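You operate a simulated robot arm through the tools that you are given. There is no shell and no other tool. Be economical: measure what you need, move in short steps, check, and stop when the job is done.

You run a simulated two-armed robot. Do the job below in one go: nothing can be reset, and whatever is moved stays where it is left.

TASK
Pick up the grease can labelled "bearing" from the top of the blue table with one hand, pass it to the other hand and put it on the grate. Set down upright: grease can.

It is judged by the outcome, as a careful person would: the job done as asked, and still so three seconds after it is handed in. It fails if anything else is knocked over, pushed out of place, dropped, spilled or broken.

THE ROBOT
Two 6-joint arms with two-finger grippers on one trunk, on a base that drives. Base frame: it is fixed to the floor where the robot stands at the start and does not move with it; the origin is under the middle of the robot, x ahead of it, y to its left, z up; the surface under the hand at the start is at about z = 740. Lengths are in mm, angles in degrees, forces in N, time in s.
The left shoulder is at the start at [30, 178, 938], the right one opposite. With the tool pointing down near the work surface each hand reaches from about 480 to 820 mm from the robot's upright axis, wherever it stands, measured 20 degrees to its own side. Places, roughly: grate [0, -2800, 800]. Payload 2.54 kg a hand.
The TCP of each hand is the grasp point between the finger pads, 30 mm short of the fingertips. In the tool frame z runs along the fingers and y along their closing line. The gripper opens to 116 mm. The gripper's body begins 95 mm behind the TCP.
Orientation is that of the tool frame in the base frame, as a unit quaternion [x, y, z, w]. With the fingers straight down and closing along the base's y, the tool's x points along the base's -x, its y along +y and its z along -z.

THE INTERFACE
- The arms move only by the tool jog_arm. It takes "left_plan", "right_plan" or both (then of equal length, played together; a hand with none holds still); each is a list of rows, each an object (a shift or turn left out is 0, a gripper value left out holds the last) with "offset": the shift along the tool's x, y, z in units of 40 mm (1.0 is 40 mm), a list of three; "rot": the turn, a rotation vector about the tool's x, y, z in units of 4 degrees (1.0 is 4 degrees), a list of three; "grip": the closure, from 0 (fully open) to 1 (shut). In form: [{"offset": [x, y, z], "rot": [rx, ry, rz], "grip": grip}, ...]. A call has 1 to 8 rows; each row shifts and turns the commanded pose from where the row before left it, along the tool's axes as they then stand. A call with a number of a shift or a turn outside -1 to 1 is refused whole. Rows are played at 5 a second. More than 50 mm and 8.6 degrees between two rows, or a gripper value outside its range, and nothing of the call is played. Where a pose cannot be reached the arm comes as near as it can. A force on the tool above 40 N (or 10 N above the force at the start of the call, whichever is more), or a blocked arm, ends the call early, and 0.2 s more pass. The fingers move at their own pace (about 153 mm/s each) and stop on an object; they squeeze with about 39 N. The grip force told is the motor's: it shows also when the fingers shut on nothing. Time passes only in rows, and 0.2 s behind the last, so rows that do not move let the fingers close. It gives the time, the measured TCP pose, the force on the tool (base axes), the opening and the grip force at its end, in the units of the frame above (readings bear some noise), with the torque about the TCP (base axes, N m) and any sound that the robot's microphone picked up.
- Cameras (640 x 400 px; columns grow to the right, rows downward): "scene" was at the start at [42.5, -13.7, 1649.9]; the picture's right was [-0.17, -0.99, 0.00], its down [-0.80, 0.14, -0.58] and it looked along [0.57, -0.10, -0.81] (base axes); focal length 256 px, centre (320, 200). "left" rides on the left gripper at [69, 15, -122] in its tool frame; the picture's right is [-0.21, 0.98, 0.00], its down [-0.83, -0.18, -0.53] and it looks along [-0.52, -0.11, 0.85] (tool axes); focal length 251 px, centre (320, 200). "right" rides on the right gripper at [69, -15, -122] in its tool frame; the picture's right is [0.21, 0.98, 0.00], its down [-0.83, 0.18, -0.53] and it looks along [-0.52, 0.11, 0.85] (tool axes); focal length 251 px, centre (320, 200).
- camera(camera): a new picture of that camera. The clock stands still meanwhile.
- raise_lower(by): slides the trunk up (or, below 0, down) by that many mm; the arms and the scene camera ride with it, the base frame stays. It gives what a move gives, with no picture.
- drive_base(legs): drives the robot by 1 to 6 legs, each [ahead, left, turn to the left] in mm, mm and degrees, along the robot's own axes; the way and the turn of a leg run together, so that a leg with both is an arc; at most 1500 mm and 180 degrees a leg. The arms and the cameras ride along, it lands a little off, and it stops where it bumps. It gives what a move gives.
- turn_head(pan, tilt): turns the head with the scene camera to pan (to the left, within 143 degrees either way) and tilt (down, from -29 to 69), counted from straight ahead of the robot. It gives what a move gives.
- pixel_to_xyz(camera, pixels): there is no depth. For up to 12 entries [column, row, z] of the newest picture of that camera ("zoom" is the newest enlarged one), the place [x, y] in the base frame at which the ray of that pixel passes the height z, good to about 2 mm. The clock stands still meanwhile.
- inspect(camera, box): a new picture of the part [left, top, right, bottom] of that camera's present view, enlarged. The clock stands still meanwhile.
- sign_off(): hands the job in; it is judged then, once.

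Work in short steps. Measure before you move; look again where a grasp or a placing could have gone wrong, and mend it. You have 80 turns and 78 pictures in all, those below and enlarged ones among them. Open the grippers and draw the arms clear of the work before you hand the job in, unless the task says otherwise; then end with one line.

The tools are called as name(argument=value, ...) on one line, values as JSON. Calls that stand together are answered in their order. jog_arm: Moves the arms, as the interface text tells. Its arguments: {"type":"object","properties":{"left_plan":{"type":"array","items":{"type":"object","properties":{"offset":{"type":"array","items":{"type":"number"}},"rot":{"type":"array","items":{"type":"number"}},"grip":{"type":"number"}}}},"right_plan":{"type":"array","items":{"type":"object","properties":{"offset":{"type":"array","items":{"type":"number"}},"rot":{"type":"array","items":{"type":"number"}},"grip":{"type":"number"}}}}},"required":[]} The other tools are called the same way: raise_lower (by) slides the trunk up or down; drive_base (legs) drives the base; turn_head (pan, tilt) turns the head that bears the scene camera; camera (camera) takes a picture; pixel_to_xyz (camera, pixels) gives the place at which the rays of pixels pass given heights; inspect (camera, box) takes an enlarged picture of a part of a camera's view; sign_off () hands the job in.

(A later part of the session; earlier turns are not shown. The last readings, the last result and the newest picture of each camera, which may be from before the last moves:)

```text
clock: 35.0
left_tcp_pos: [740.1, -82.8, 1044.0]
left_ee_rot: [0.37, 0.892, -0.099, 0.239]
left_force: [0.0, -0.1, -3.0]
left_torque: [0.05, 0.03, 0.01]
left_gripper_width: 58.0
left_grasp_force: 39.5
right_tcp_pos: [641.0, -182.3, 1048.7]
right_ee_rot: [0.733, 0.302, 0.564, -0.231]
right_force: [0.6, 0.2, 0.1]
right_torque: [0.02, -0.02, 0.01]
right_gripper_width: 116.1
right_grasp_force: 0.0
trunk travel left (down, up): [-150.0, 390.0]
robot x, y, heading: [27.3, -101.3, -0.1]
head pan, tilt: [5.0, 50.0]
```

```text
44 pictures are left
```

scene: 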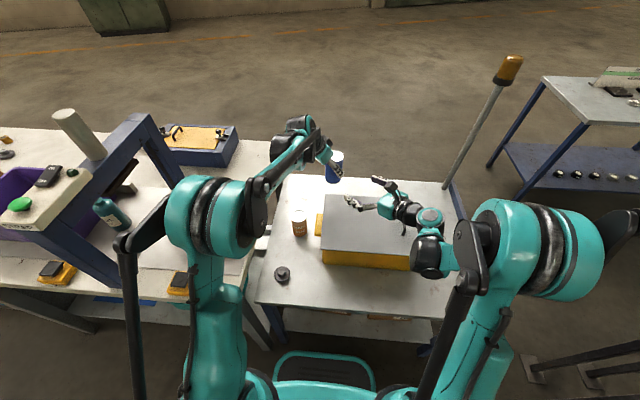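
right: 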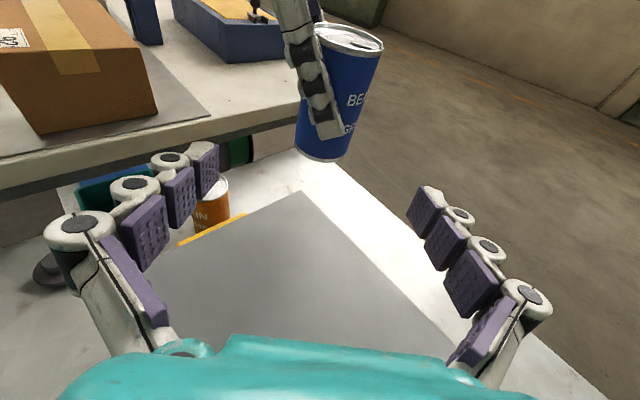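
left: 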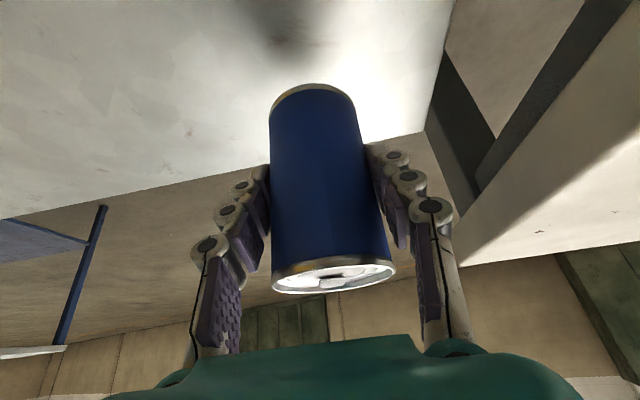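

I check the can's position by its bottom, (296,146) to (349,148), front (322,161), and by its top rim, (316,27) to (383,46).

pixel_to_xyz(camera="right", pixels=[[296, 145, 981], [348, 152, 981], [322, 161, 981], [324, 147, 981], [383, 46, 1091], [350, 38, 1091], [345, 52, 1091], [316, 30, 1091]])

inspect(camera="right", box=[256, 0, 416, 180])

```text
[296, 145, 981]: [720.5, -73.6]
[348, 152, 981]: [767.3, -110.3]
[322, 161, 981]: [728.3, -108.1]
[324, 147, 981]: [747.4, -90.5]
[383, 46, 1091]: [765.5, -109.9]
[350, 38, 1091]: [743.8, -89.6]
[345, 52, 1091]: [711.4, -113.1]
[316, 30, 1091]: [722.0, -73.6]
```

```text
2.22 times, centred on (336, 90) of right
```

zoom: 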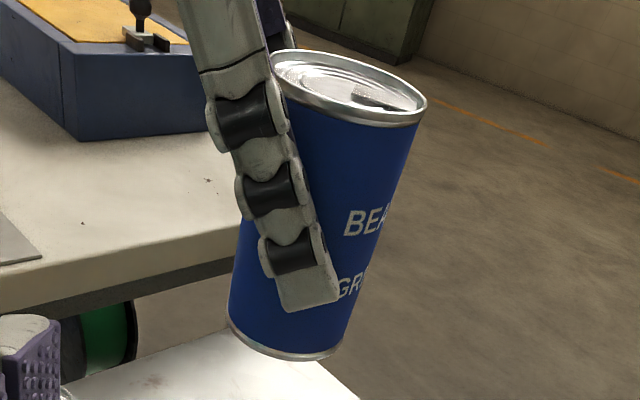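

The can axis is about (746,−89), roughly 7 mm to the +y side of the right tool's line. I correct for that and advance about three quarters of the way, then look.

jog_arm(right_plan=[{"offset": [0, 0.18, 0.4]}, {"offset": [0, 0, 0.75]}, {"offset": [0, 0, 0.75]}, {"offset": [0, 0, 0.7]}, {}])

camera(camera="right")

```text
clock: 36.2
left_tcp_pos: [740.1, -82.5, 1043.9]
left_ee_rot: [0.37, 0.892, -0.099, 0.24]
left_force: [-0.2, 0.1, -2.3]
left_torque: [0.01, 0.01, 0.04]
left_gripper_width: 58.2
left_grasp_force: 38.1
right_tcp_pos: [718.5, -114.8, 1021.4]
right_ee_rot: [0.733, 0.303, 0.563, -0.232]
right_force: [-1.2, 0.5, -0.1]
right_torque: [0.0, 0.0, 0.01]
right_gripper_width: 116.2
right_grasp_force: 0.0
trunk travel left (down, up): [-150.0, 390.0]
robot x, y, heading: [22.1, -101.6, -0.4]
head pan, tilt: [5.0, 50.0]
```

```text
42 pictures are left
```

right: 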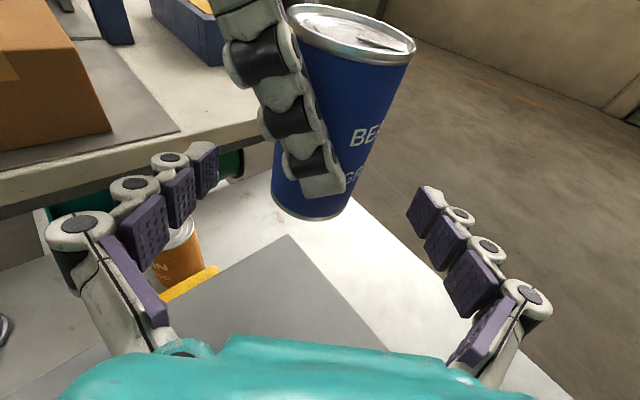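

The can is well centred between the right fingers; about 39 mm remain. I advance gently.

jog_arm(right_plan=[{"offset": [0, 0, 0.33]}, {"offset": [0, 0, 0.33]}, {"offset": [0, 0, 0.31]}, {}])

camera(camera="right")

```text
clock: 37.2
left_tcp_pos: [740.5, -82.4, 1043.6]
left_ee_rot: [0.37, 0.892, -0.099, 0.239]
left_force: [-0.4, -0.2, -3.3]
left_torque: [0.01, 0.0, -0.01]
left_gripper_width: 58.3
left_grasp_force: 38.7
right_tcp_pos: [746.6, -90.3, 1010.6]
right_ee_rot: [0.734, 0.303, 0.563, -0.231]
right_force: [-0.2, 0.4, -0.7]
right_torque: [0.04, -0.02, -0.02]
right_gripper_width: 116.3
right_grasp_force: 0.0
trunk travel left (down, up): [-150.0, 390.0]
robot x, y, heading: [22.8, -100.3, -0.1]
head pan, tilt: [5.0, 50.0]
```

```text
41 pictures are left
```

right: 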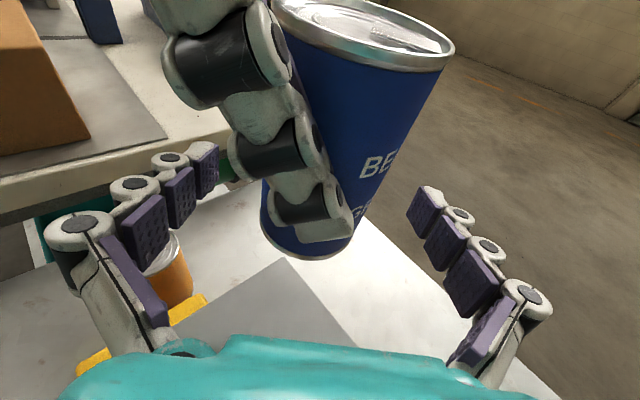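

Everything lines up, so I close the right gripper on the lower part of the can.

jog_arm(right_plan=[{"grip": 1}, {}, {}, {}, {}])

camera(camera="right")

```text
clock: 38.4
left_tcp_pos: [741.0, -81.5, 1043.5]
left_ee_rot: [0.369, 0.892, -0.098, 0.241]
left_force: [26.6, -6.4, -9.1]
left_torque: [-0.1, -0.8, 0.02]
left_gripper_width: 58.2
left_grasp_force: 39.3
right_tcp_pos: [745.6, -90.9, 1011.3]
right_ee_rot: [0.733, 0.303, 0.563, -0.232]
right_force: [-27.7, 5.1, 6.7]
right_torque: [-0.04, -0.06, 0.15]
right_gripper_width: 57.4
right_grasp_force: 38.9
trunk travel left (down, up): [-150.0, 390.0]
robot x, y, heading: [24.9, -102.6, -0.2]
head pan, tilt: [5.0, 50.0]
```

```text
40 pictures are left
```

right: 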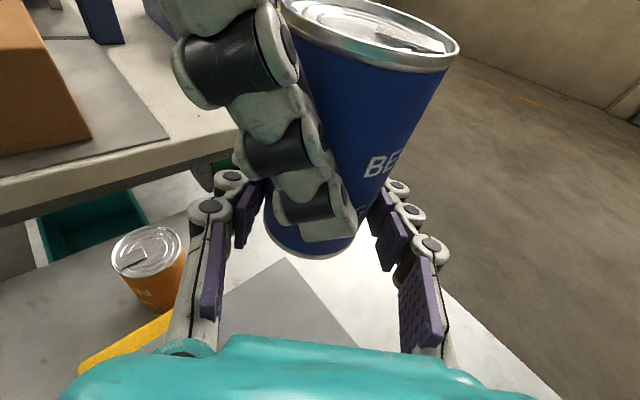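

The right hand has the can (57.4 mm), but the two hands push against each other with about 27 N. I ease the right hand 1 mm along its closing line to relax that before releasing.

jog_arm(right_plan=[{"offset": [0, -0.025, -0.015]}, {}])

```text
clock: 39.0
left_tcp_pos: [741.6, -81.9, 1044.8]
left_ee_rot: [0.368, 0.893, -0.098, 0.241]
left_force: [27.8, -3.1, -2.5]
left_torque: [-0.32, -0.69, -0.16]
left_gripper_width: 58.0
left_grasp_force: 39.2
right_tcp_pos: [744.5, -90.6, 1012.2]
right_ee_rot: [0.733, 0.303, 0.563, -0.232]
right_force: [-26.8, 2.8, -1.0]
right_torque: [0.16, -0.2, 0.31]
right_gripper_width: 57.1
right_grasp_force: 39.5
trunk travel left (down, up): [-150.0, 390.0]
robot x, y, heading: [23.6, -101.8, -0.3]
head pan, tilt: [5.0, 50.0]
```

The side force remains (−27 N in x on the right hand). I ease another 2 mm along −x.

jog_arm(right_plan=[{"offset": [-0.009, -0.035, -0.034]}, {}])

```text
clock: 39.6
left_tcp_pos: [740.0, -82.6, 1044.1]
left_ee_rot: [0.369, 0.893, -0.1, 0.239]
left_force: [9.3, -1.3, 6.1]
left_torque: [-0.2, -1.09, -0.12]
left_gripper_width: 58.2
left_grasp_force: 38.5
right_tcp_pos: [744.0, -90.4, 1010.8]
right_ee_rot: [0.733, 0.302, 0.563, -0.231]
right_force: [-9.7, 2.3, -6.6]
right_torque: [0.1, 0.75, 0.21]
right_gripper_width: 57.1
right_grasp_force: 39.2
trunk travel left (down, up): [-150.0, 390.0]
robot x, y, heading: [22.8, -100.7, 0.1]
head pan, tilt: [5.0, 50.0]
```

The forces are now low. I open the left hand only part-way (to about 87 mm), to stay clear of the right palm.

jog_arm(left_plan=[{"grip": 0.25}, {}, {}])

camera(camera="right")

```text
clock: 40.4
left_tcp_pos: [739.7, -82.5, 1043.0]
left_ee_rot: [0.369, 0.893, -0.1, 0.239]
left_force: [-0.8, 0.1, 0.8]
left_torque: [-0.01, -0.03, -0.01]
left_gripper_width: 87.0
left_grasp_force: 0.0
right_tcp_pos: [743.5, -89.5, 1011.9]
right_ee_rot: [0.732, 0.302, 0.564, -0.232]
right_force: [-0.5, 1.2, 0.3]
right_torque: [-0.02, 0.01, 0.01]
right_gripper_width: 57.3
right_grasp_force: 39.1
trunk travel left (down, up): [-150.0, 390.0]
robot x, y, heading: [25.5, -102.2, -0.4]
head pan, tilt: [5.0, 50.0]
```

```text
39 pictures are left
```

right: 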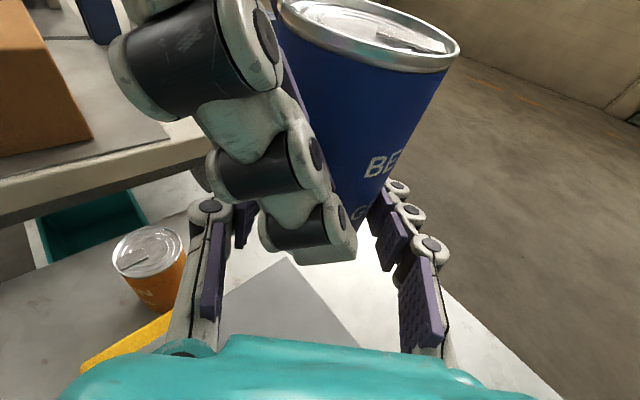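

The left hand is free and the can hasn't shifted in the right hand. I withdraw the left hand along its own axis, slowly at first.

jog_arm(left_plan=[{"offset": [0, 0, -0.25]}, {"offset": [0, 0, -0.5]}, {"offset": [0, 0, -0.75]}, {}])

camera(camera="right")

```text
clock: 41.4
left_tcp_pos: [719.5, -63.1, 1097.0]
left_ee_rot: [0.369, 0.893, -0.1, 0.238]
left_force: [-0.6, -0.8, -0.2]
left_torque: [-0.02, 0.0, -0.01]
left_gripper_width: 86.8
left_grasp_force: 0.0
right_tcp_pos: [743.7, -89.0, 1012.3]
right_ee_rot: [0.734, 0.303, 0.563, -0.232]
right_force: [-0.3, 0.2, 0.6]
right_torque: [0.02, -0.03, -0.01]
right_gripper_width: 57.2
right_grasp_force: 38.8
trunk travel left (down, up): [-150.0, 390.0]
robot x, y, heading: [27.8, -102.5, -0.0]
head pan, tilt: [5.0, 50.0]
```

```text
38 pictures are left
```

right: 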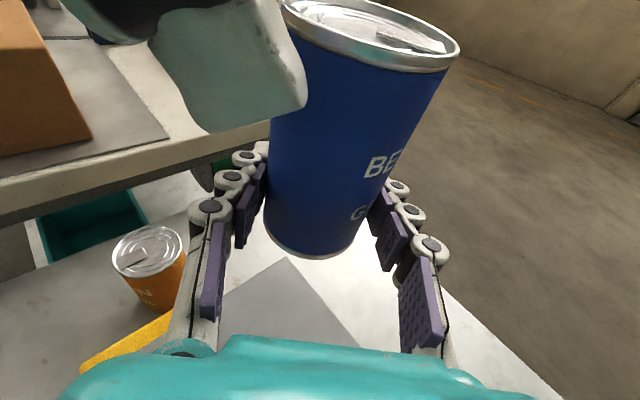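

The can is securely in the right hand. I draw the left hand further away and look behind and to the right for the driving route.

jog_arm(left_plan=[{"offset": [0, 0, -0.8]}, {"offset": [0, 0, -0.9]}, {"offset": [0, 0, -0.9]}, {"offset": [0.5, 0.5, -0.2]}, {"offset": [0.7, 0.7, 0]}, {"offset": [0.6, 0.6, 0]}, {"offset": [0.6, 0.6, 0]}])

turn_head(pan=-125, tilt=35)

camera(camera="scene")

```text
clock: 43.0
left_tcp_pos: [688.1, 104.6, 1147.6]
left_ee_rot: [0.369, 0.893, -0.1, 0.239]
left_force: [-0.4, 0.3, -0.5]
left_torque: [-0.01, -0.01, -0.04]
left_gripper_width: 87.0
left_grasp_force: 0.1
right_tcp_pos: [744.2, -88.0, 1011.6]
right_ee_rot: [0.733, 0.303, 0.563, -0.232]
right_force: [0.0, -0.2, 1.0]
right_torque: [0.04, -0.02, 0.01]
right_gripper_width: 57.6
right_grasp_force: 39.2
trunk travel left (down, up): [-150.0, 390.0]
robot x, y, heading: [24.9, -104.6, -0.0]
head pan, tilt: [5.0, 50.0]
```

```text
clock: 45.1
left_tcp_pos: [689.1, 104.1, 1147.5]
left_ee_rot: [0.369, 0.893, -0.1, 0.239]
left_force: [-0.9, -0.4, 0.2]
left_torque: [-0.02, -0.01, 0.0]
left_gripper_width: 86.7
left_grasp_force: 0.1
right_tcp_pos: [744.0, -88.4, 1012.2]
right_ee_rot: [0.733, 0.302, 0.564, -0.231]
right_force: [-0.2, 0.2, -0.7]
right_torque: [-0.03, -0.01, 0.04]
right_gripper_width: 57.2
right_grasp_force: 38.6
trunk travel left (down, up): [-150.0, 390.0]
robot x, y, heading: [24.3, -98.8, -0.3]
head pan, tilt: [-125.0, 35.0]
```

```text
37 pictures are left
```

scene: 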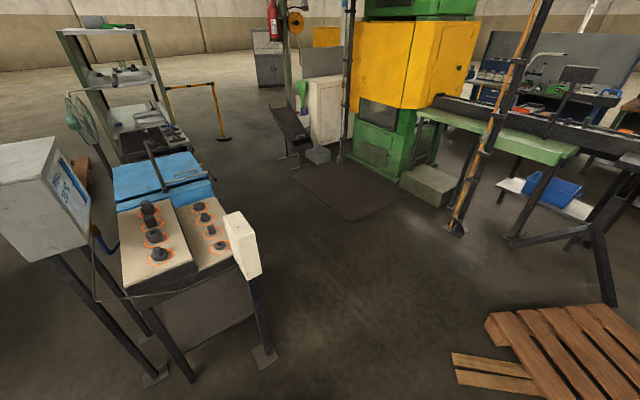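

I measure floor points that bound the path: the stand foot, planks, post, mat, chute and barrier foot.

pixel_to_xyz(camera="scene", pixels=[[265, 368, 0], [452, 355, 0], [457, 388, 0], [486, 320, 0], [455, 236, 0], [345, 222, 0], [320, 163, 0], [296, 170, 0], [223, 139, 0], [262, 270, 780], [172, 135, 800], [215, 195, 700]])

inspect(camera="scene", box=[40, 20, 280, 170])

```text
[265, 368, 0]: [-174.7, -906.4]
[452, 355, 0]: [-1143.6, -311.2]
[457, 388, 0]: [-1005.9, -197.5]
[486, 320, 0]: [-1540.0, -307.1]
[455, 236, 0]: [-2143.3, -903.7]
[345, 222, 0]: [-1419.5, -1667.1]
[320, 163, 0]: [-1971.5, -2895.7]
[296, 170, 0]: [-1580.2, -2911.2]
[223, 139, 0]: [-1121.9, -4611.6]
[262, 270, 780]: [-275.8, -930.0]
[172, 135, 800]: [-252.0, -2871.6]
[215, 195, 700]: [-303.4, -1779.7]
```

```text
2.67 times, centred on (160, 95) of scene
```

zoom: 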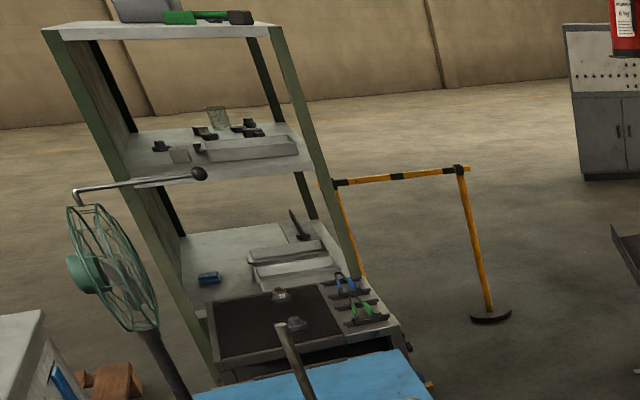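

The way back and to the right is clear: planks at x<−1000, stand to x≈−280, grate unit edge at x≈−250. Before driving I draw both arms in to about 600 mm from the axis.

jog_arm(right_plan=[{"offset": [-0.075, 0.07, -0.4]}, {"offset": [-0.075, 0.07, -0.806]}, {"offset": [-0.075, 0.07, -0.806]}, {"offset": [-0.075, 0.07, -0.806]}, {"offset": [-0.075, 0.07, -0.806]}, {"offset": [-0.075, 0.07, -0.806]}, {"offset": [-0.075, 0.07, -0.806]}, {"offset": [0, 0, -0.4]}], left_plan=[{"offset": [0.4625, -0.106, -0.28]}, {"offset": [0.4625, -0.106, -0.28]}, {"offset": [0.4625, -0.106, -0.28]}, {"offset": [0.4625, -0.106, -0.28]}, {"offset": [0.4625, -0.106, -0.28]}, {"offset": [0.4625, -0.106, -0.28]}, {"offset": [0.4625, -0.106, -0.28]}, {}])

camera(camera="right")

```text
clock: 46.9
left_tcp_pos: [557.9, 191.3, 1147.2]
left_ee_rot: [0.368, 0.893, -0.098, 0.239]
left_force: [-0.9, 0.4, 0.3]
left_torque: [-0.01, 0.03, 0.02]
left_gripper_width: 86.9
left_grasp_force: 0.1
right_tcp_pos: [598.8, -262.7, 1048.6]
right_ee_rot: [0.732, 0.303, 0.564, -0.232]
right_force: [1.2, 0.3, -2.9]
right_torque: [-0.01, 0.04, -0.02]
right_gripper_width: 57.3
right_grasp_force: 38.9
trunk travel left (down, up): [-150.0, 390.0]
robot x, y, heading: [27.2, -98.8, -0.4]
head pan, tilt: [-125.0, 35.0]
```

```text
35 pictures are left
```

right: 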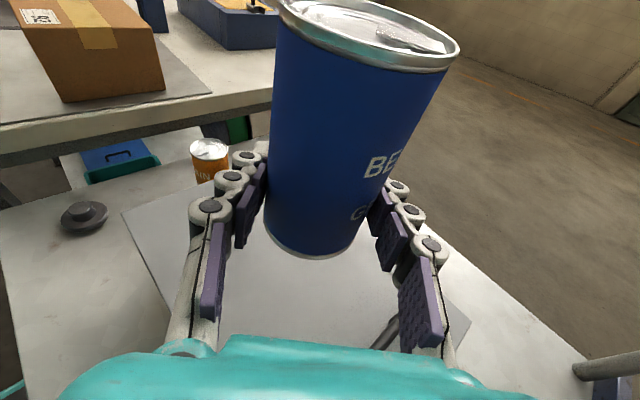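

The can is steady in the hand. I back straight away from the table by 560 mm, then turn right 90°.

drive_base(legs=[[-560, 0, 0], [0, 0, -90]])

turn_head(pan=0, tilt=40)

camera(camera="scene")

```text
clock: 53.9
left_tcp_pos: [-226.6, -621.9, 1147.6]
left_ee_rot: [0.885, 0.387, -0.237, 0.104]
left_force: [-0.8, 0.1, 0.6]
left_torque: [0.0, 0.01, 0.0]
left_gripper_width: 87.1
left_grasp_force: 0.1
right_tcp_pos: [-677.8, -680.3, 1048.8]
right_ee_rot: [0.738, -0.289, 0.568, 0.223]
right_force: [0.0, 0.5, -3.6]
right_torque: [0.01, 0.03, 0.02]
right_gripper_width: 57.2
right_grasp_force: 39.0
trunk travel left (down, up): [-150.0, 390.0]
robot x, y, heading: [-540.8, -98.7, -87.9]
head pan, tilt: [-125.0, 35.0]
```

```text
clock: 56.0
left_tcp_pos: [-226.8, -620.0, 1147.5]
left_ee_rot: [0.885, 0.387, -0.237, 0.105]
left_force: [0.4, -0.2, 0.4]
left_torque: [0.01, -0.01, 0.01]
left_gripper_width: 87.3
left_grasp_force: 0.0
right_tcp_pos: [-677.9, -680.7, 1050.8]
right_ee_rot: [0.738, -0.29, 0.567, 0.223]
right_force: [-0.5, -0.8, -2.3]
right_torque: [0.02, 0.01, -0.02]
right_gripper_width: 57.4
right_grasp_force: 38.6
trunk travel left (down, up): [-150.0, 390.0]
robot x, y, heading: [-540.7, -98.7, -88.1]
head pan, tilt: [0.0, 40.0]
```

```text
34 pictures are left
```

scene: 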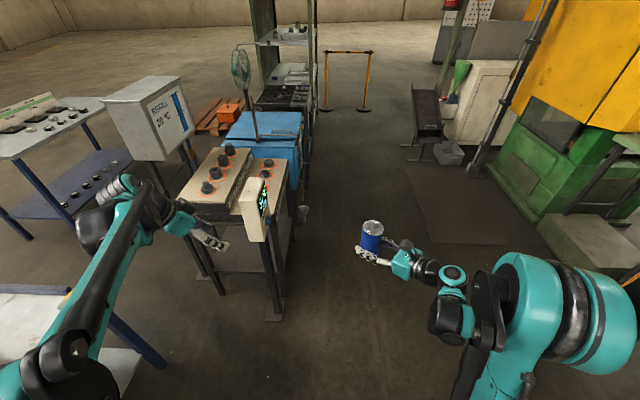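

The route along x≈−900 is open, but planks lie behind to the right. I tuck the left hand inward, strafe right a little, pass the planks, then shift out to x≈−930.

jog_arm(left_plan=[{"offset": [-0.574, -0.663, 0.332]}, {"offset": [-0.574, -0.663, 0.332]}, {"offset": [-0.574, -0.663, 0.332]}, {"offset": [-0.574, -0.663, 0.332]}])

drive_base(legs=[[0, -150, 0], [600, 0, 0], [350, -240, 0]])

camera(camera="scene")

```text
clock: 57.0
left_tcp_pos: [-378.3, -627.5, 1148.6]
left_ee_rot: [0.885, 0.388, -0.237, 0.104]
left_force: [0.8, 0.1, 0.5]
left_torque: [-0.02, 0.0, 0.01]
left_gripper_width: 86.7
left_grasp_force: 0.0
right_tcp_pos: [-677.4, -678.7, 1049.8]
right_ee_rot: [0.738, -0.29, 0.567, 0.223]
right_force: [0.0, 0.7, -3.2]
right_torque: [-0.02, -0.02, -0.01]
right_gripper_width: 57.3
right_grasp_force: 39.4
trunk travel left (down, up): [-150.0, 390.0]
robot x, y, heading: [-539.4, -101.4, -87.9]
head pan, tilt: [0.0, 40.0]
```

```text
clock: 63.5
left_tcp_pos: [-720.7, -1596.5, 1147.6]
left_ee_rot: [0.882, 0.394, -0.236, 0.106]
left_force: [-0.6, -0.1, -0.4]
left_torque: [-0.01, -0.02, 0.01]
left_gripper_width: 86.9
left_grasp_force: 0.0
right_tcp_pos: [-1020.6, -1652.2, 1050.0]
right_ee_rot: [0.739, -0.285, 0.569, 0.22]
right_force: [-0.1, -0.1, -2.8]
right_torque: [0.03, -0.02, 0.03]
right_gripper_width: 57.2
right_grasp_force: 39.4
trunk travel left (down, up): [-150.0, 390.0]
robot x, y, heading: [-888.5, -1069.4, -87.2]
head pan, tilt: [0.0, 40.0]
```

```text
33 pictures are left
```

scene: 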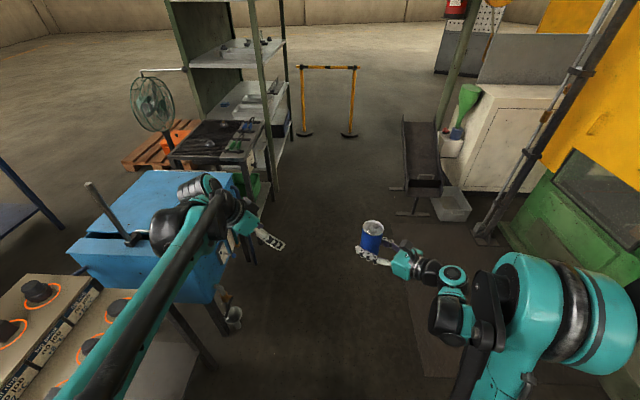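

The way ahead is clear. I drive 1300 mm on and then look left at the grate from closer up.

drive_base(legs=[[1300, 0, -2]])

turn_head(pan=65, tilt=45)

camera(camera="scene")

```text
clock: 70.2
left_tcp_pos: [-689.5, -2914.1, 1148.0]
left_ee_rot: [0.888, 0.381, -0.238, 0.101]
left_force: [-1.0, -0.1, 0.2]
left_torque: [0.05, -0.03, 0.03]
left_gripper_width: 87.0
left_grasp_force: 0.1
right_tcp_pos: [-991.7, -2961.0, 1049.5]
right_ee_rot: [0.736, -0.296, 0.564, 0.228]
right_force: [0.5, 0.7, -2.8]
right_torque: [0.02, 0.02, 0.02]
right_gripper_width: 57.5
right_grasp_force: 39.0
trunk travel left (down, up): [-150.0, 390.0]
robot x, y, heading: [-846.3, -2381.6, -88.6]
head pan, tilt: [0.0, 40.0]
```

```text
clock: 71.5
left_tcp_pos: [-689.9, -2913.5, 1148.1]
left_ee_rot: [0.888, 0.381, -0.237, 0.102]
left_force: [-0.1, -0.4, 0.7]
left_torque: [0.04, -0.01, 0.01]
left_gripper_width: 87.0
left_grasp_force: 0.2
right_tcp_pos: [-991.8, -2962.2, 1050.4]
right_ee_rot: [0.736, -0.296, 0.565, 0.228]
right_force: [-0.3, -0.3, -2.3]
right_torque: [0.04, -0.01, 0.01]
right_gripper_width: 57.6
right_grasp_force: 38.9
trunk travel left (down, up): [-150.0, 390.0]
robot x, y, heading: [-845.3, -2385.4, -88.8]
head pan, tilt: [65.0, 45.0]
```

```text
32 pictures are left
```

scene: 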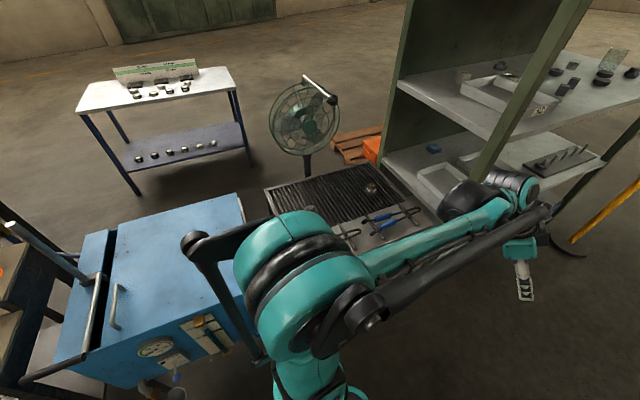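

The grate (dark ribs around (330,195)) is mostly free on its near part, with an item at (371,187). I turn left 90° to face it; the sweep radius of ~600 mm clears the shelf and the bin.

drive_base(legs=[[0, 0, 88.8]])

turn_head(pan=-15, tilt=45)

camera(camera="scene")

```text
clock: 75.7
left_tcp_pos: [-312.4, -2241.3, 1148.7]
left_ee_rot: [0.369, 0.892, -0.099, 0.239]
left_force: [-0.3, 0.0, 0.0]
left_torque: [0.02, 0.0, 0.02]
left_gripper_width: 87.0
left_grasp_force: 0.1
right_tcp_pos: [-271.3, -2541.6, 1050.2]
right_ee_rot: [0.733, 0.303, 0.563, -0.232]
right_force: [-0.7, 1.1, -3.3]
right_torque: [-0.01, 0.01, 0.02]
right_gripper_width: 57.6
right_grasp_force: 38.8
trunk travel left (down, up): [-150.0, 390.0]
robot x, y, heading: [-848.9, -2381.9, -0.1]
head pan, tilt: [65.0, 45.0]
```

```text
clock: 77.2
left_tcp_pos: [-312.0, -2240.4, 1147.8]
left_ee_rot: [0.369, 0.892, -0.099, 0.24]
left_force: [-0.3, 0.2, -0.7]
left_torque: [0.0, -0.01, 0.02]
left_gripper_width: 87.2
left_grasp_force: 0.1
right_tcp_pos: [-272.1, -2542.9, 1050.0]
right_ee_rot: [0.733, 0.304, 0.562, -0.232]
right_force: [-0.2, -0.5, -2.8]
right_torque: [-0.03, 0.01, -0.02]
right_gripper_width: 57.1
right_grasp_force: 39.5
trunk travel left (down, up): [-150.0, 390.0]
robot x, y, heading: [-845.8, -2385.7, -0.0]
head pan, tilt: [-15.0, 45.0]
```

```text
31 pictures are left
```

scene: 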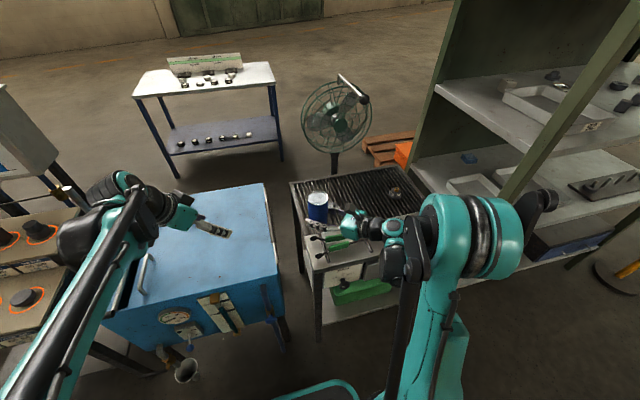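

The view is good. I zoom in on the grate and measure it.

inspect(camera="scene", box=[280, 160, 440, 260])

pixel_to_xyz(camera="zoom", pixels=[[45, 90, 800], [110, 220, 800], [440, 40, 800], [580, 160, 800], [460, 130, 800], [60, 100, 800], [90, 290, 800], [150, 330, 800], [300, 110, 800], [250, 90, 800], [270, 70, 800], [365, 100, 800]])

```text
4.00 times, centred on (360, 210) of scene
```

zoom: 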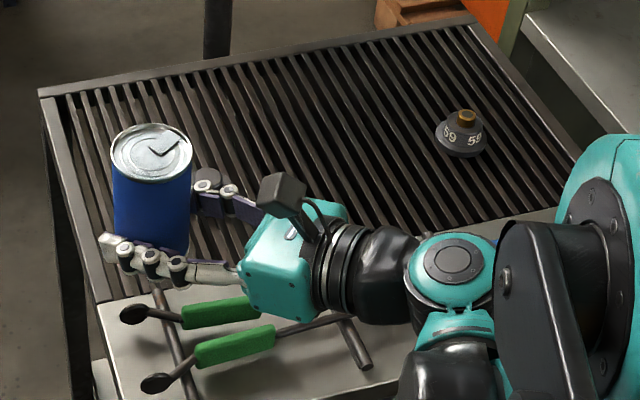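

```text
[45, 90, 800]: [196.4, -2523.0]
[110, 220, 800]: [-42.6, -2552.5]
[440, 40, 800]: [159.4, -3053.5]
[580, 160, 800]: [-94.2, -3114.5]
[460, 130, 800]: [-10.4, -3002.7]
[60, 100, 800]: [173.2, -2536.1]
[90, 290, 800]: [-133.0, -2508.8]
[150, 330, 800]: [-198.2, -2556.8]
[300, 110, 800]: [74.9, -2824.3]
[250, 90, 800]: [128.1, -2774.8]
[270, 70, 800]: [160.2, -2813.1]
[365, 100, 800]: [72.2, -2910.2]
```

A "59" weight stands on the grate near (−10,−3003). A second item seen earlier is probably hidden behind the right gripper, so I look with the hand cameras.

camera(camera="left")

camera(camera="right")

```text
29 pictures are left
```

left: 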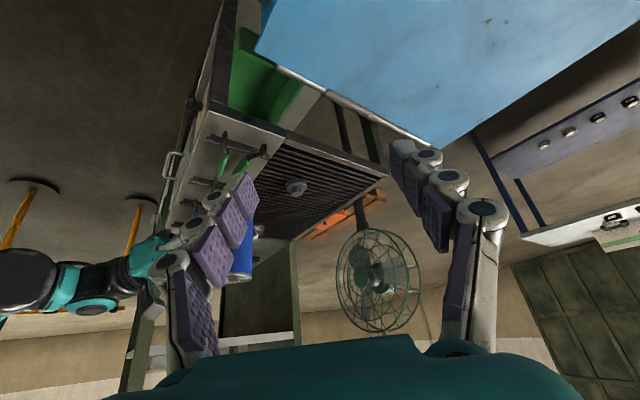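

```text
28 pictures are left
```

right: 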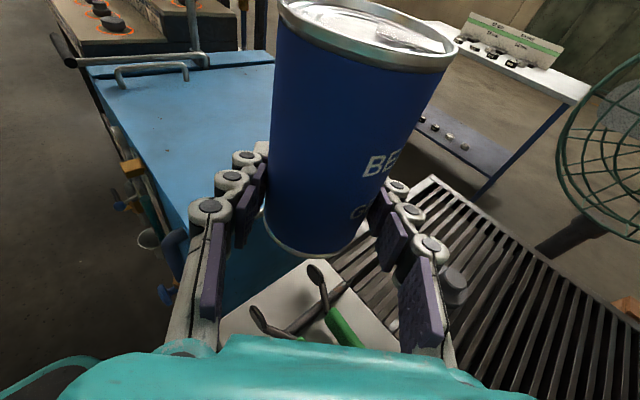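

The second item shows at (296,188) in the left view and (455,287) in the right view. I triangulate it and the grate corners.

pixel_to_xyz(camera="left", pixels=[[296, 191, 800], [296, 183, 840], [288, 130, 800], [387, 176, 800], [294, 240, 800], [262, 225, 800], [340, 190, 800]])

pixel_to_xyz(camera="right", pixels=[[452, 300, 800], [452, 275, 840], [435, 177, 800], [400, 350, 800], [510, 310, 800]])

inspect(camera="left", box=[200, 120, 400, 245])

```text
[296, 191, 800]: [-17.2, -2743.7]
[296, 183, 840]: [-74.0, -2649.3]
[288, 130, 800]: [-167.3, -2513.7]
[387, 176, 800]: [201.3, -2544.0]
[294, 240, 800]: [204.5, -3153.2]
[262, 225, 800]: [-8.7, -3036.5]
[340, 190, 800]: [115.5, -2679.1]
```

```text
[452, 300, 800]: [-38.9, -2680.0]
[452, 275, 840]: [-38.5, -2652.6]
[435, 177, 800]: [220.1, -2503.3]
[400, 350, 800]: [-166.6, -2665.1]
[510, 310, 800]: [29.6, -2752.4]
```

```text
3.20 times, centred on (300, 182) of left
```

zoom: 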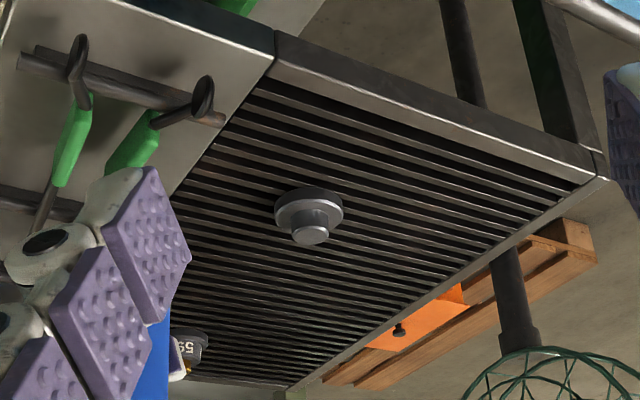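

The second item is near (−33,−2703). A clear spot is about (80,−2875), between it and the "59" weight, approached with the hand pointing roughly +x. I drive to about (−700,−2500) first.

drive_base(legs=[[0, -116, 0], [145, 0, 0]])

jog_arm(right_plan=[{"offset": [0.17, 0.66, 0.64]}, {"offset": [0.17, 0.66, 0.64]}, {"offset": [0.17, 0.66, 0.64]}, {"offset": [0.17, 0.66, 0.64]}])

camera(camera="scene")

```text
clock: 79.4
left_tcp_pos: [-166.5, -2355.1, 1146.7]
left_ee_rot: [0.367, 0.893, -0.099, 0.239]
left_force: [0.2, -0.2, 0.1]
left_torque: [-0.02, 0.03, -0.04]
left_gripper_width: 87.1
left_grasp_force: 0.1
right_tcp_pos: [-124.3, -2658.2, 1048.4]
right_ee_rot: [0.733, 0.304, 0.562, -0.233]
right_force: [-0.1, 0.1, -3.1]
right_torque: [0.05, 0.0, 0.05]
right_gripper_width: 57.4
right_grasp_force: 39.0
trunk travel left (down, up): [-150.0, 390.0]
robot x, y, heading: [-700.0, -2500.2, 0.1]
head pan, tilt: [-15.0, 45.0]
```

```text
clock: 80.4
left_tcp_pos: [-167.5, -2355.4, 1146.2]
left_ee_rot: [0.367, 0.893, -0.099, 0.239]
left_force: [0.7, 0.2, 0.1]
left_torque: [-0.02, 0.03, 0.02]
left_gripper_width: 87.0
left_grasp_force: 0.0
right_tcp_pos: [25.0, -2659.5, 1049.8]
right_ee_rot: [0.732, 0.305, 0.562, -0.233]
right_force: [0.1, 0.6, -2.6]
right_torque: [0.0, 0.01, 0.02]
right_gripper_width: 57.4
right_grasp_force: 39.2
trunk travel left (down, up): [-150.0, 390.0]
robot x, y, heading: [-701.2, -2500.8, 0.0]
head pan, tilt: [-15.0, 45.0]
```

```text
26 pictures are left
```

scene: 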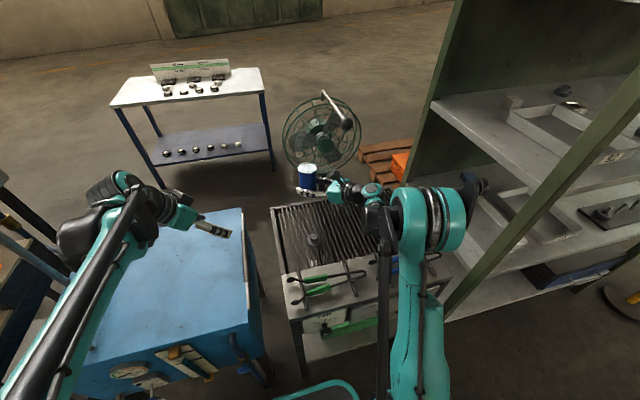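

The second item is now visible at about (314,245). I measure it and begin yawing the right hand toward +x in place, well above everything.

inspect(camera="scene", box=[260, 180, 420, 280])

pixel_to_xyz(camera="scene", pixels=[[314, 250, 800], [314, 257, 800], [270, 208, 800], [285, 274, 800], [378, 255, 800]])

jog_arm(right_plan=[{"rot": [-0.949, 0, 0.254]}, {"rot": [-0.949, 0, 0.254]}, {"rot": [-0.949, 0, 0.254]}, {"rot": [-0.949, 0, 0.254]}, {"rot": [-0.949, 0, 0.254]}, {"rot": [-0.949, 0, 0.254]}, {"rot": [-0.949, 0, 0.254]}])

```text
4.00 times, centred on (340, 230) of scene
```

zoom: 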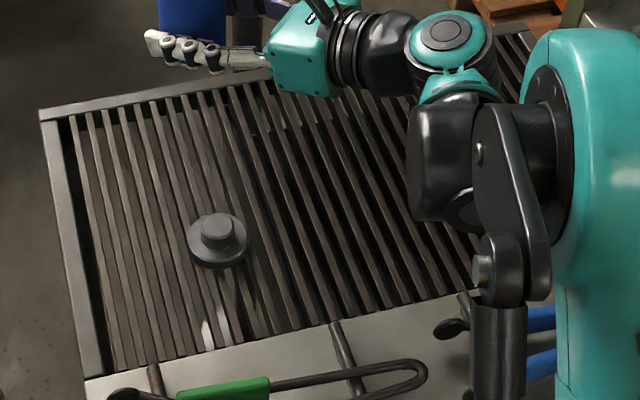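

```text
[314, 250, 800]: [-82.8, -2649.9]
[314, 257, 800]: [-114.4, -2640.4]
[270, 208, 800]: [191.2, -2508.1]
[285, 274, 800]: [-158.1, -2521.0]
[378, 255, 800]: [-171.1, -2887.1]
```

```text
clock: 82.0
left_tcp_pos: [-168.7, -2354.9, 1148.4]
left_ee_rot: [0.367, 0.893, -0.098, 0.239]
left_force: [-0.3, 0.2, -0.5]
left_torque: [-0.03, 0.04, 0.03]
left_gripper_width: 87.1
left_grasp_force: 0.1
right_tcp_pos: [24.2, -2656.9, 1049.5]
right_ee_rot: [0.784, 0.121, 0.602, -0.093]
right_force: [0.3, 0.1, -3.6]
right_torque: [-0.05, 0.0, -0.03]
right_gripper_width: 57.3
right_grasp_force: 39.3
trunk travel left (down, up): [-150.0, 390.0]
robot x, y, heading: [-700.7, -2503.2, 0.0]
head pan, tilt: [-15.0, 45.0]
```

Item two is at about (−45,−2660), well away from the chosen spot. I finish the yaw.

jog_arm(right_plan=[{"rot": [-0.949, 0, 0.254]}, {"rot": [-0.949, 0, 0.254]}, {"rot": [-0.949, 0, 0.254]}, {"rot": [-0.949, 0, 0.254]}, {"rot": [-0.949, 0, 0.254]}, {"rot": [-0.949, 0, 0.254]}, {"rot": [-0.949, 0, 0.254]}])

camera(camera="right")

camera(camera="scene")

```text
clock: 83.6
left_tcp_pos: [-168.3, -2355.7, 1148.2]
left_ee_rot: [0.367, 0.894, -0.098, 0.239]
left_force: [-0.6, 0.2, 0.2]
left_torque: [-0.03, 0.02, -0.01]
left_gripper_width: 86.7
left_grasp_force: 0.1
right_tcp_pos: [23.8, -2665.5, 1049.4]
right_ee_rot: [0.792, 0.016, 0.61, -0.013]
right_force: [0.2, -1.1, -3.6]
right_torque: [0.0, 0.02, 0.01]
right_gripper_width: 56.8
right_grasp_force: 38.7
right hand out of reach, approached as far as the arm can: row 4, 5, 6, 7
trunk travel left (down, up): [-150.0, 390.0]
robot x, y, heading: [-703.7, -2501.6, 0.1]
head pan, tilt: [-15.0, 45.0]
```

```text
24 pictures are left
```

right: 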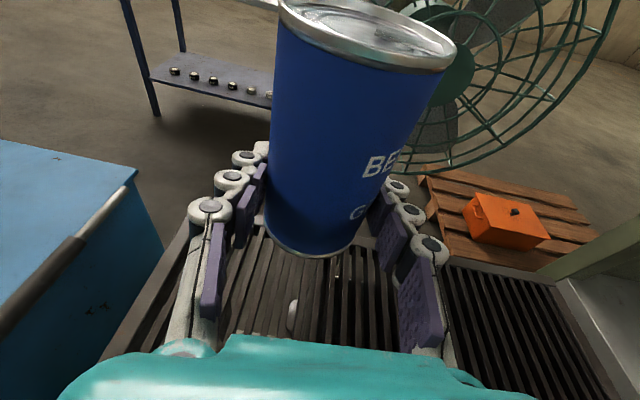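

```text
23 pictures are left
```

scene: 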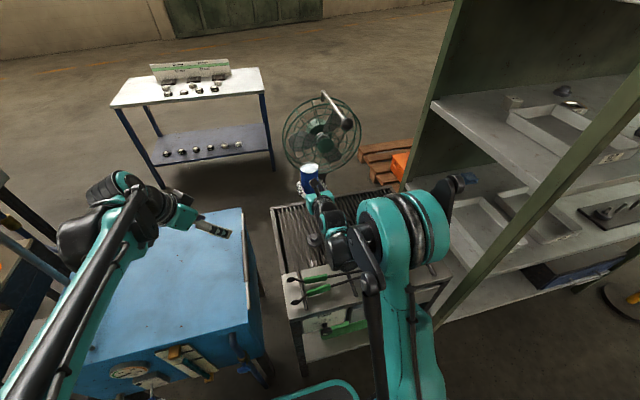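

The hand now points almost exactly along +x (yaw ≈ +2°) and level, which is good enough. Before moving 210 mm to the right, I check where the near shelf post stands relative to the elbow.

pixel_to_xyz(camera="scene", pixels=[[458, 295, 400], [458, 295, 600], [458, 295, 800], [530, 205, 800], [530, 205, 1000], [530, 205, 1100], [610, 110, 1200], [610, 110, 1300], [610, 110, 1400], [440, 255, 1100], [385, 285, 900]])

```text
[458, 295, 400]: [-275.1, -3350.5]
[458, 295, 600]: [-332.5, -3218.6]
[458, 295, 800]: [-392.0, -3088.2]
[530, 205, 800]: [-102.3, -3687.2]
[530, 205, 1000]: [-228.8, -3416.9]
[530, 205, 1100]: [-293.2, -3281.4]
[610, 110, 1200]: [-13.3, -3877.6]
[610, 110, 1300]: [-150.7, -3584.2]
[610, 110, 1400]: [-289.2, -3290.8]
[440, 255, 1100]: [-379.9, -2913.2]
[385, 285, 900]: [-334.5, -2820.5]
```

The post is at about (−290,−3285) and the elbow's edge is about y −2950, so there is room. I move to above (80,−2875).

jog_arm(right_plan=[{"offset": [0.03, 0.5, 0.1]}, {"offset": [0.051, 0.88, 0.19]}, {"offset": [0.051, 0.88, 0.19]}, {"offset": [0.051, 0.88, 0.19]}, {"offset": [0.051, 0.88, 0.19]}, {"offset": [0.051, 0.88, 0.19]}, {"offset": [0.03, 0.4, 0.1]}, {}])

camera(camera="scene")

camera(camera="right")

```text
clock: 85.4
left_tcp_pos: [-168.1, -2355.6, 1147.3]
left_ee_rot: [0.368, 0.893, -0.099, 0.238]
left_force: [0.5, -0.6, 0.4]
left_torque: [0.02, -0.01, 0.01]
left_gripper_width: 86.9
left_grasp_force: 0.0
right_tcp_pos: [81.4, -2875.1, 1047.7]
right_ee_rot: [0.793, 0.017, 0.609, -0.014]
right_force: [-0.3, 0.1, -2.3]
right_torque: [-0.01, 0.03, -0.03]
right_gripper_width: 57.4
right_grasp_force: 38.7
trunk travel left (down, up): [-150.0, 390.0]
robot x, y, heading: [-701.5, -2502.5, 0.2]
head pan, tilt: [-15.0, 45.0]
```

```text
22 pictures are left
```

scene: 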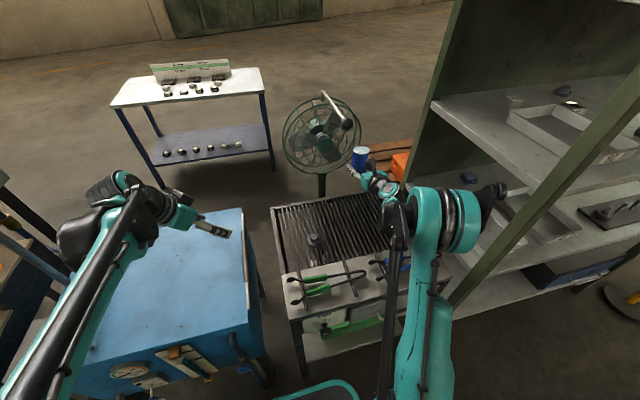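

```text
21 pictures are left
```

right: 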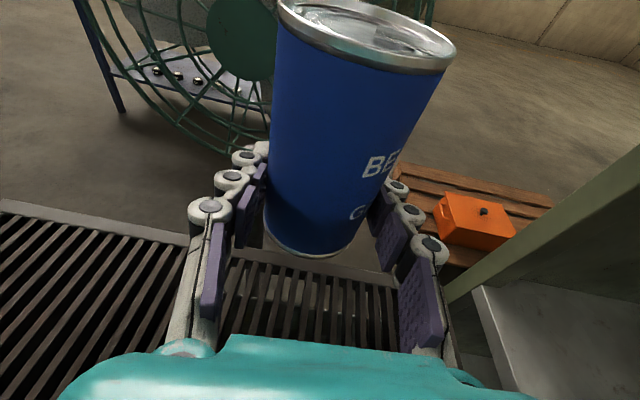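

I check where the grate edges lie relative to the planned spot, using the right camera: far rim near (320,270), right rim near (400,295).

pixel_to_xyz(camera="right", pixels=[[190, 240, 800], [320, 272, 800], [395, 285, 800], [300, 320, 800], [5, 205, 800], [450, 345, 800], [290, 290, 800]])

inspect(camera="scene", box=[260, 130, 440, 280])

```text
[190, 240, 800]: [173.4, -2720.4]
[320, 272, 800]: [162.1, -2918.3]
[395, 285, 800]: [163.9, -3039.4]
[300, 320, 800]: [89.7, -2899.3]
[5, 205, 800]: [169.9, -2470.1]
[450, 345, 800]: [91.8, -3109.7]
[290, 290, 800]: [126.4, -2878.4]
```

```text
2.67 times, centred on (350, 205) of scene
```

zoom: 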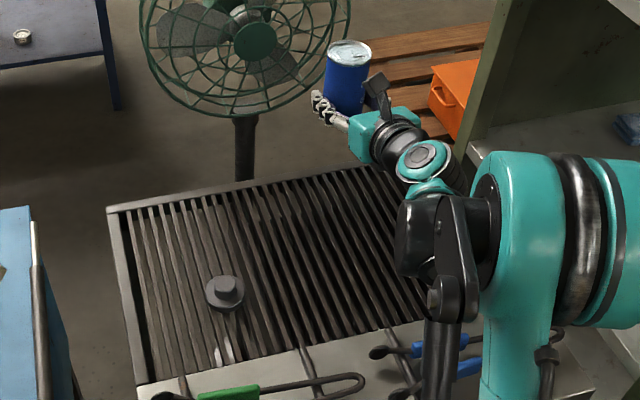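

The spot is clear; I'll bias it slightly inward to x≈60. I descend 100 mm and look from the side with the left hand's camera to check the right wrist's clearance.

jog_arm(right_plan=[{"offset": [-0.4, 0, 0.0]}, {"offset": [-0.65, 0, 0.03]}, {"offset": [-0.65, 0, 0.03]}, {"offset": [-0.65, 0, 0.03]}, {"offset": [-0.3, 0, 0.08]}, {}])

camera(camera="left")

camera(camera="scene")

```text
clock: 86.8
left_tcp_pos: [-167.9, -2356.0, 1148.5]
left_ee_rot: [0.367, 0.893, -0.098, 0.239]
left_force: [-0.4, 0.4, -1.0]
left_torque: [-0.01, 0.05, -0.03]
left_gripper_width: 87.0
left_grasp_force: 0.0
right_tcp_pos: [62.0, -2875.5, 944.9]
right_ee_rot: [0.792, 0.017, 0.61, -0.014]
right_force: [0.2, 0.3, -3.2]
right_torque: [-0.02, -0.02, 0.0]
right_gripper_width: 57.3
right_grasp_force: 39.3
trunk travel left (down, up): [-150.0, 390.0]
robot x, y, heading: [-697.8, -2501.4, -0.1]
head pan, tilt: [-15.0, 45.0]
```

```text
19 pictures are left
```

left: 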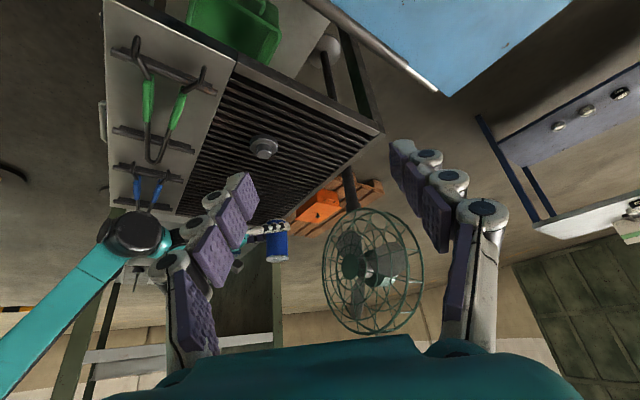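

```text
18 pictures are left
```

scene: 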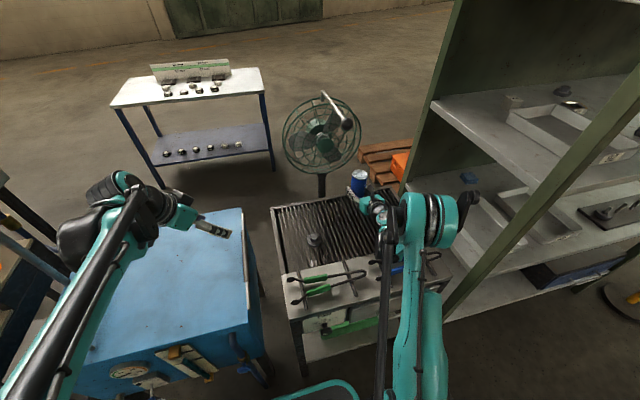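

I estimate the wrist joint's height, seen at about (140,232) with its lower edge near (140,208), by finding the height whose ray passes the wrist's known place (x≈−190, y≈−2880).

pixel_to_xyz(camera="left", pixels=[[140, 232, 900], [140, 232, 950], [140, 232, 1000], [140, 208, 850], [140, 208, 900], [140, 208, 950], [277, 262, 915], [277, 228, 1000]])

inspect(camera="left", box=[90, 150, 330, 300])

```text
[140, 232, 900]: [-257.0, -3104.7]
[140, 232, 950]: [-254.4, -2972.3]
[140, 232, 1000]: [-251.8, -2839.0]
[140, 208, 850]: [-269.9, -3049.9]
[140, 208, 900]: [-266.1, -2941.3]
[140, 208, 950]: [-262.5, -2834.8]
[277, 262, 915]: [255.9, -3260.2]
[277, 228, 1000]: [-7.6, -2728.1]
```

```text
2.67 times, centred on (210, 225) of left
```

zoom: 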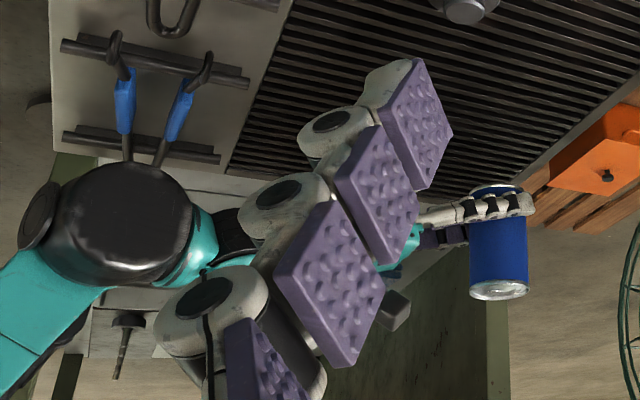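

The wrist's underside sits about 19 mm below the TCP and 315 mm behind it, so at placing height it could touch the pliers rack. I measure the rack, the pliers and the table edge.

pixel_to_xyz(camera="zoom", pixels=[[60, 45, 820], [248, 80, 820], [62, 138, 820], [220, 158, 820], [125, 100, 830], [180, 110, 830], [205, 65, 830], [112, 50, 830], [50, 100, 800], [55, 150, 800], [232, 168, 800], [160, 30, 830]])

inspect(camera="left", box=[90, 20, 290, 220])

```text
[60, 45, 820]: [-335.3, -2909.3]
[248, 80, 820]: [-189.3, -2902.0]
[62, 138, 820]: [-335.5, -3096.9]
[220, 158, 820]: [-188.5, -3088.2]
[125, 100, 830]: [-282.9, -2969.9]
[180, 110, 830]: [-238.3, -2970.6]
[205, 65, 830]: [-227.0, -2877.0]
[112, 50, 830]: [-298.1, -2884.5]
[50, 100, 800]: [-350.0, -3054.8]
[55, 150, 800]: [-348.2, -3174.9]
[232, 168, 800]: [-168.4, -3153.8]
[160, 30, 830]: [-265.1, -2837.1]
```

```text
2.00 times, centred on (190, 120) of left
```

zoom: 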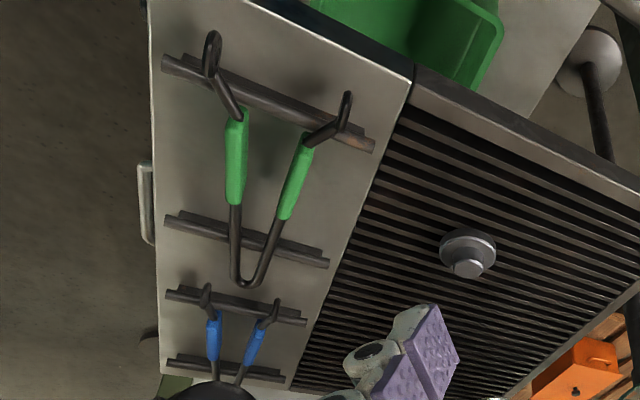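

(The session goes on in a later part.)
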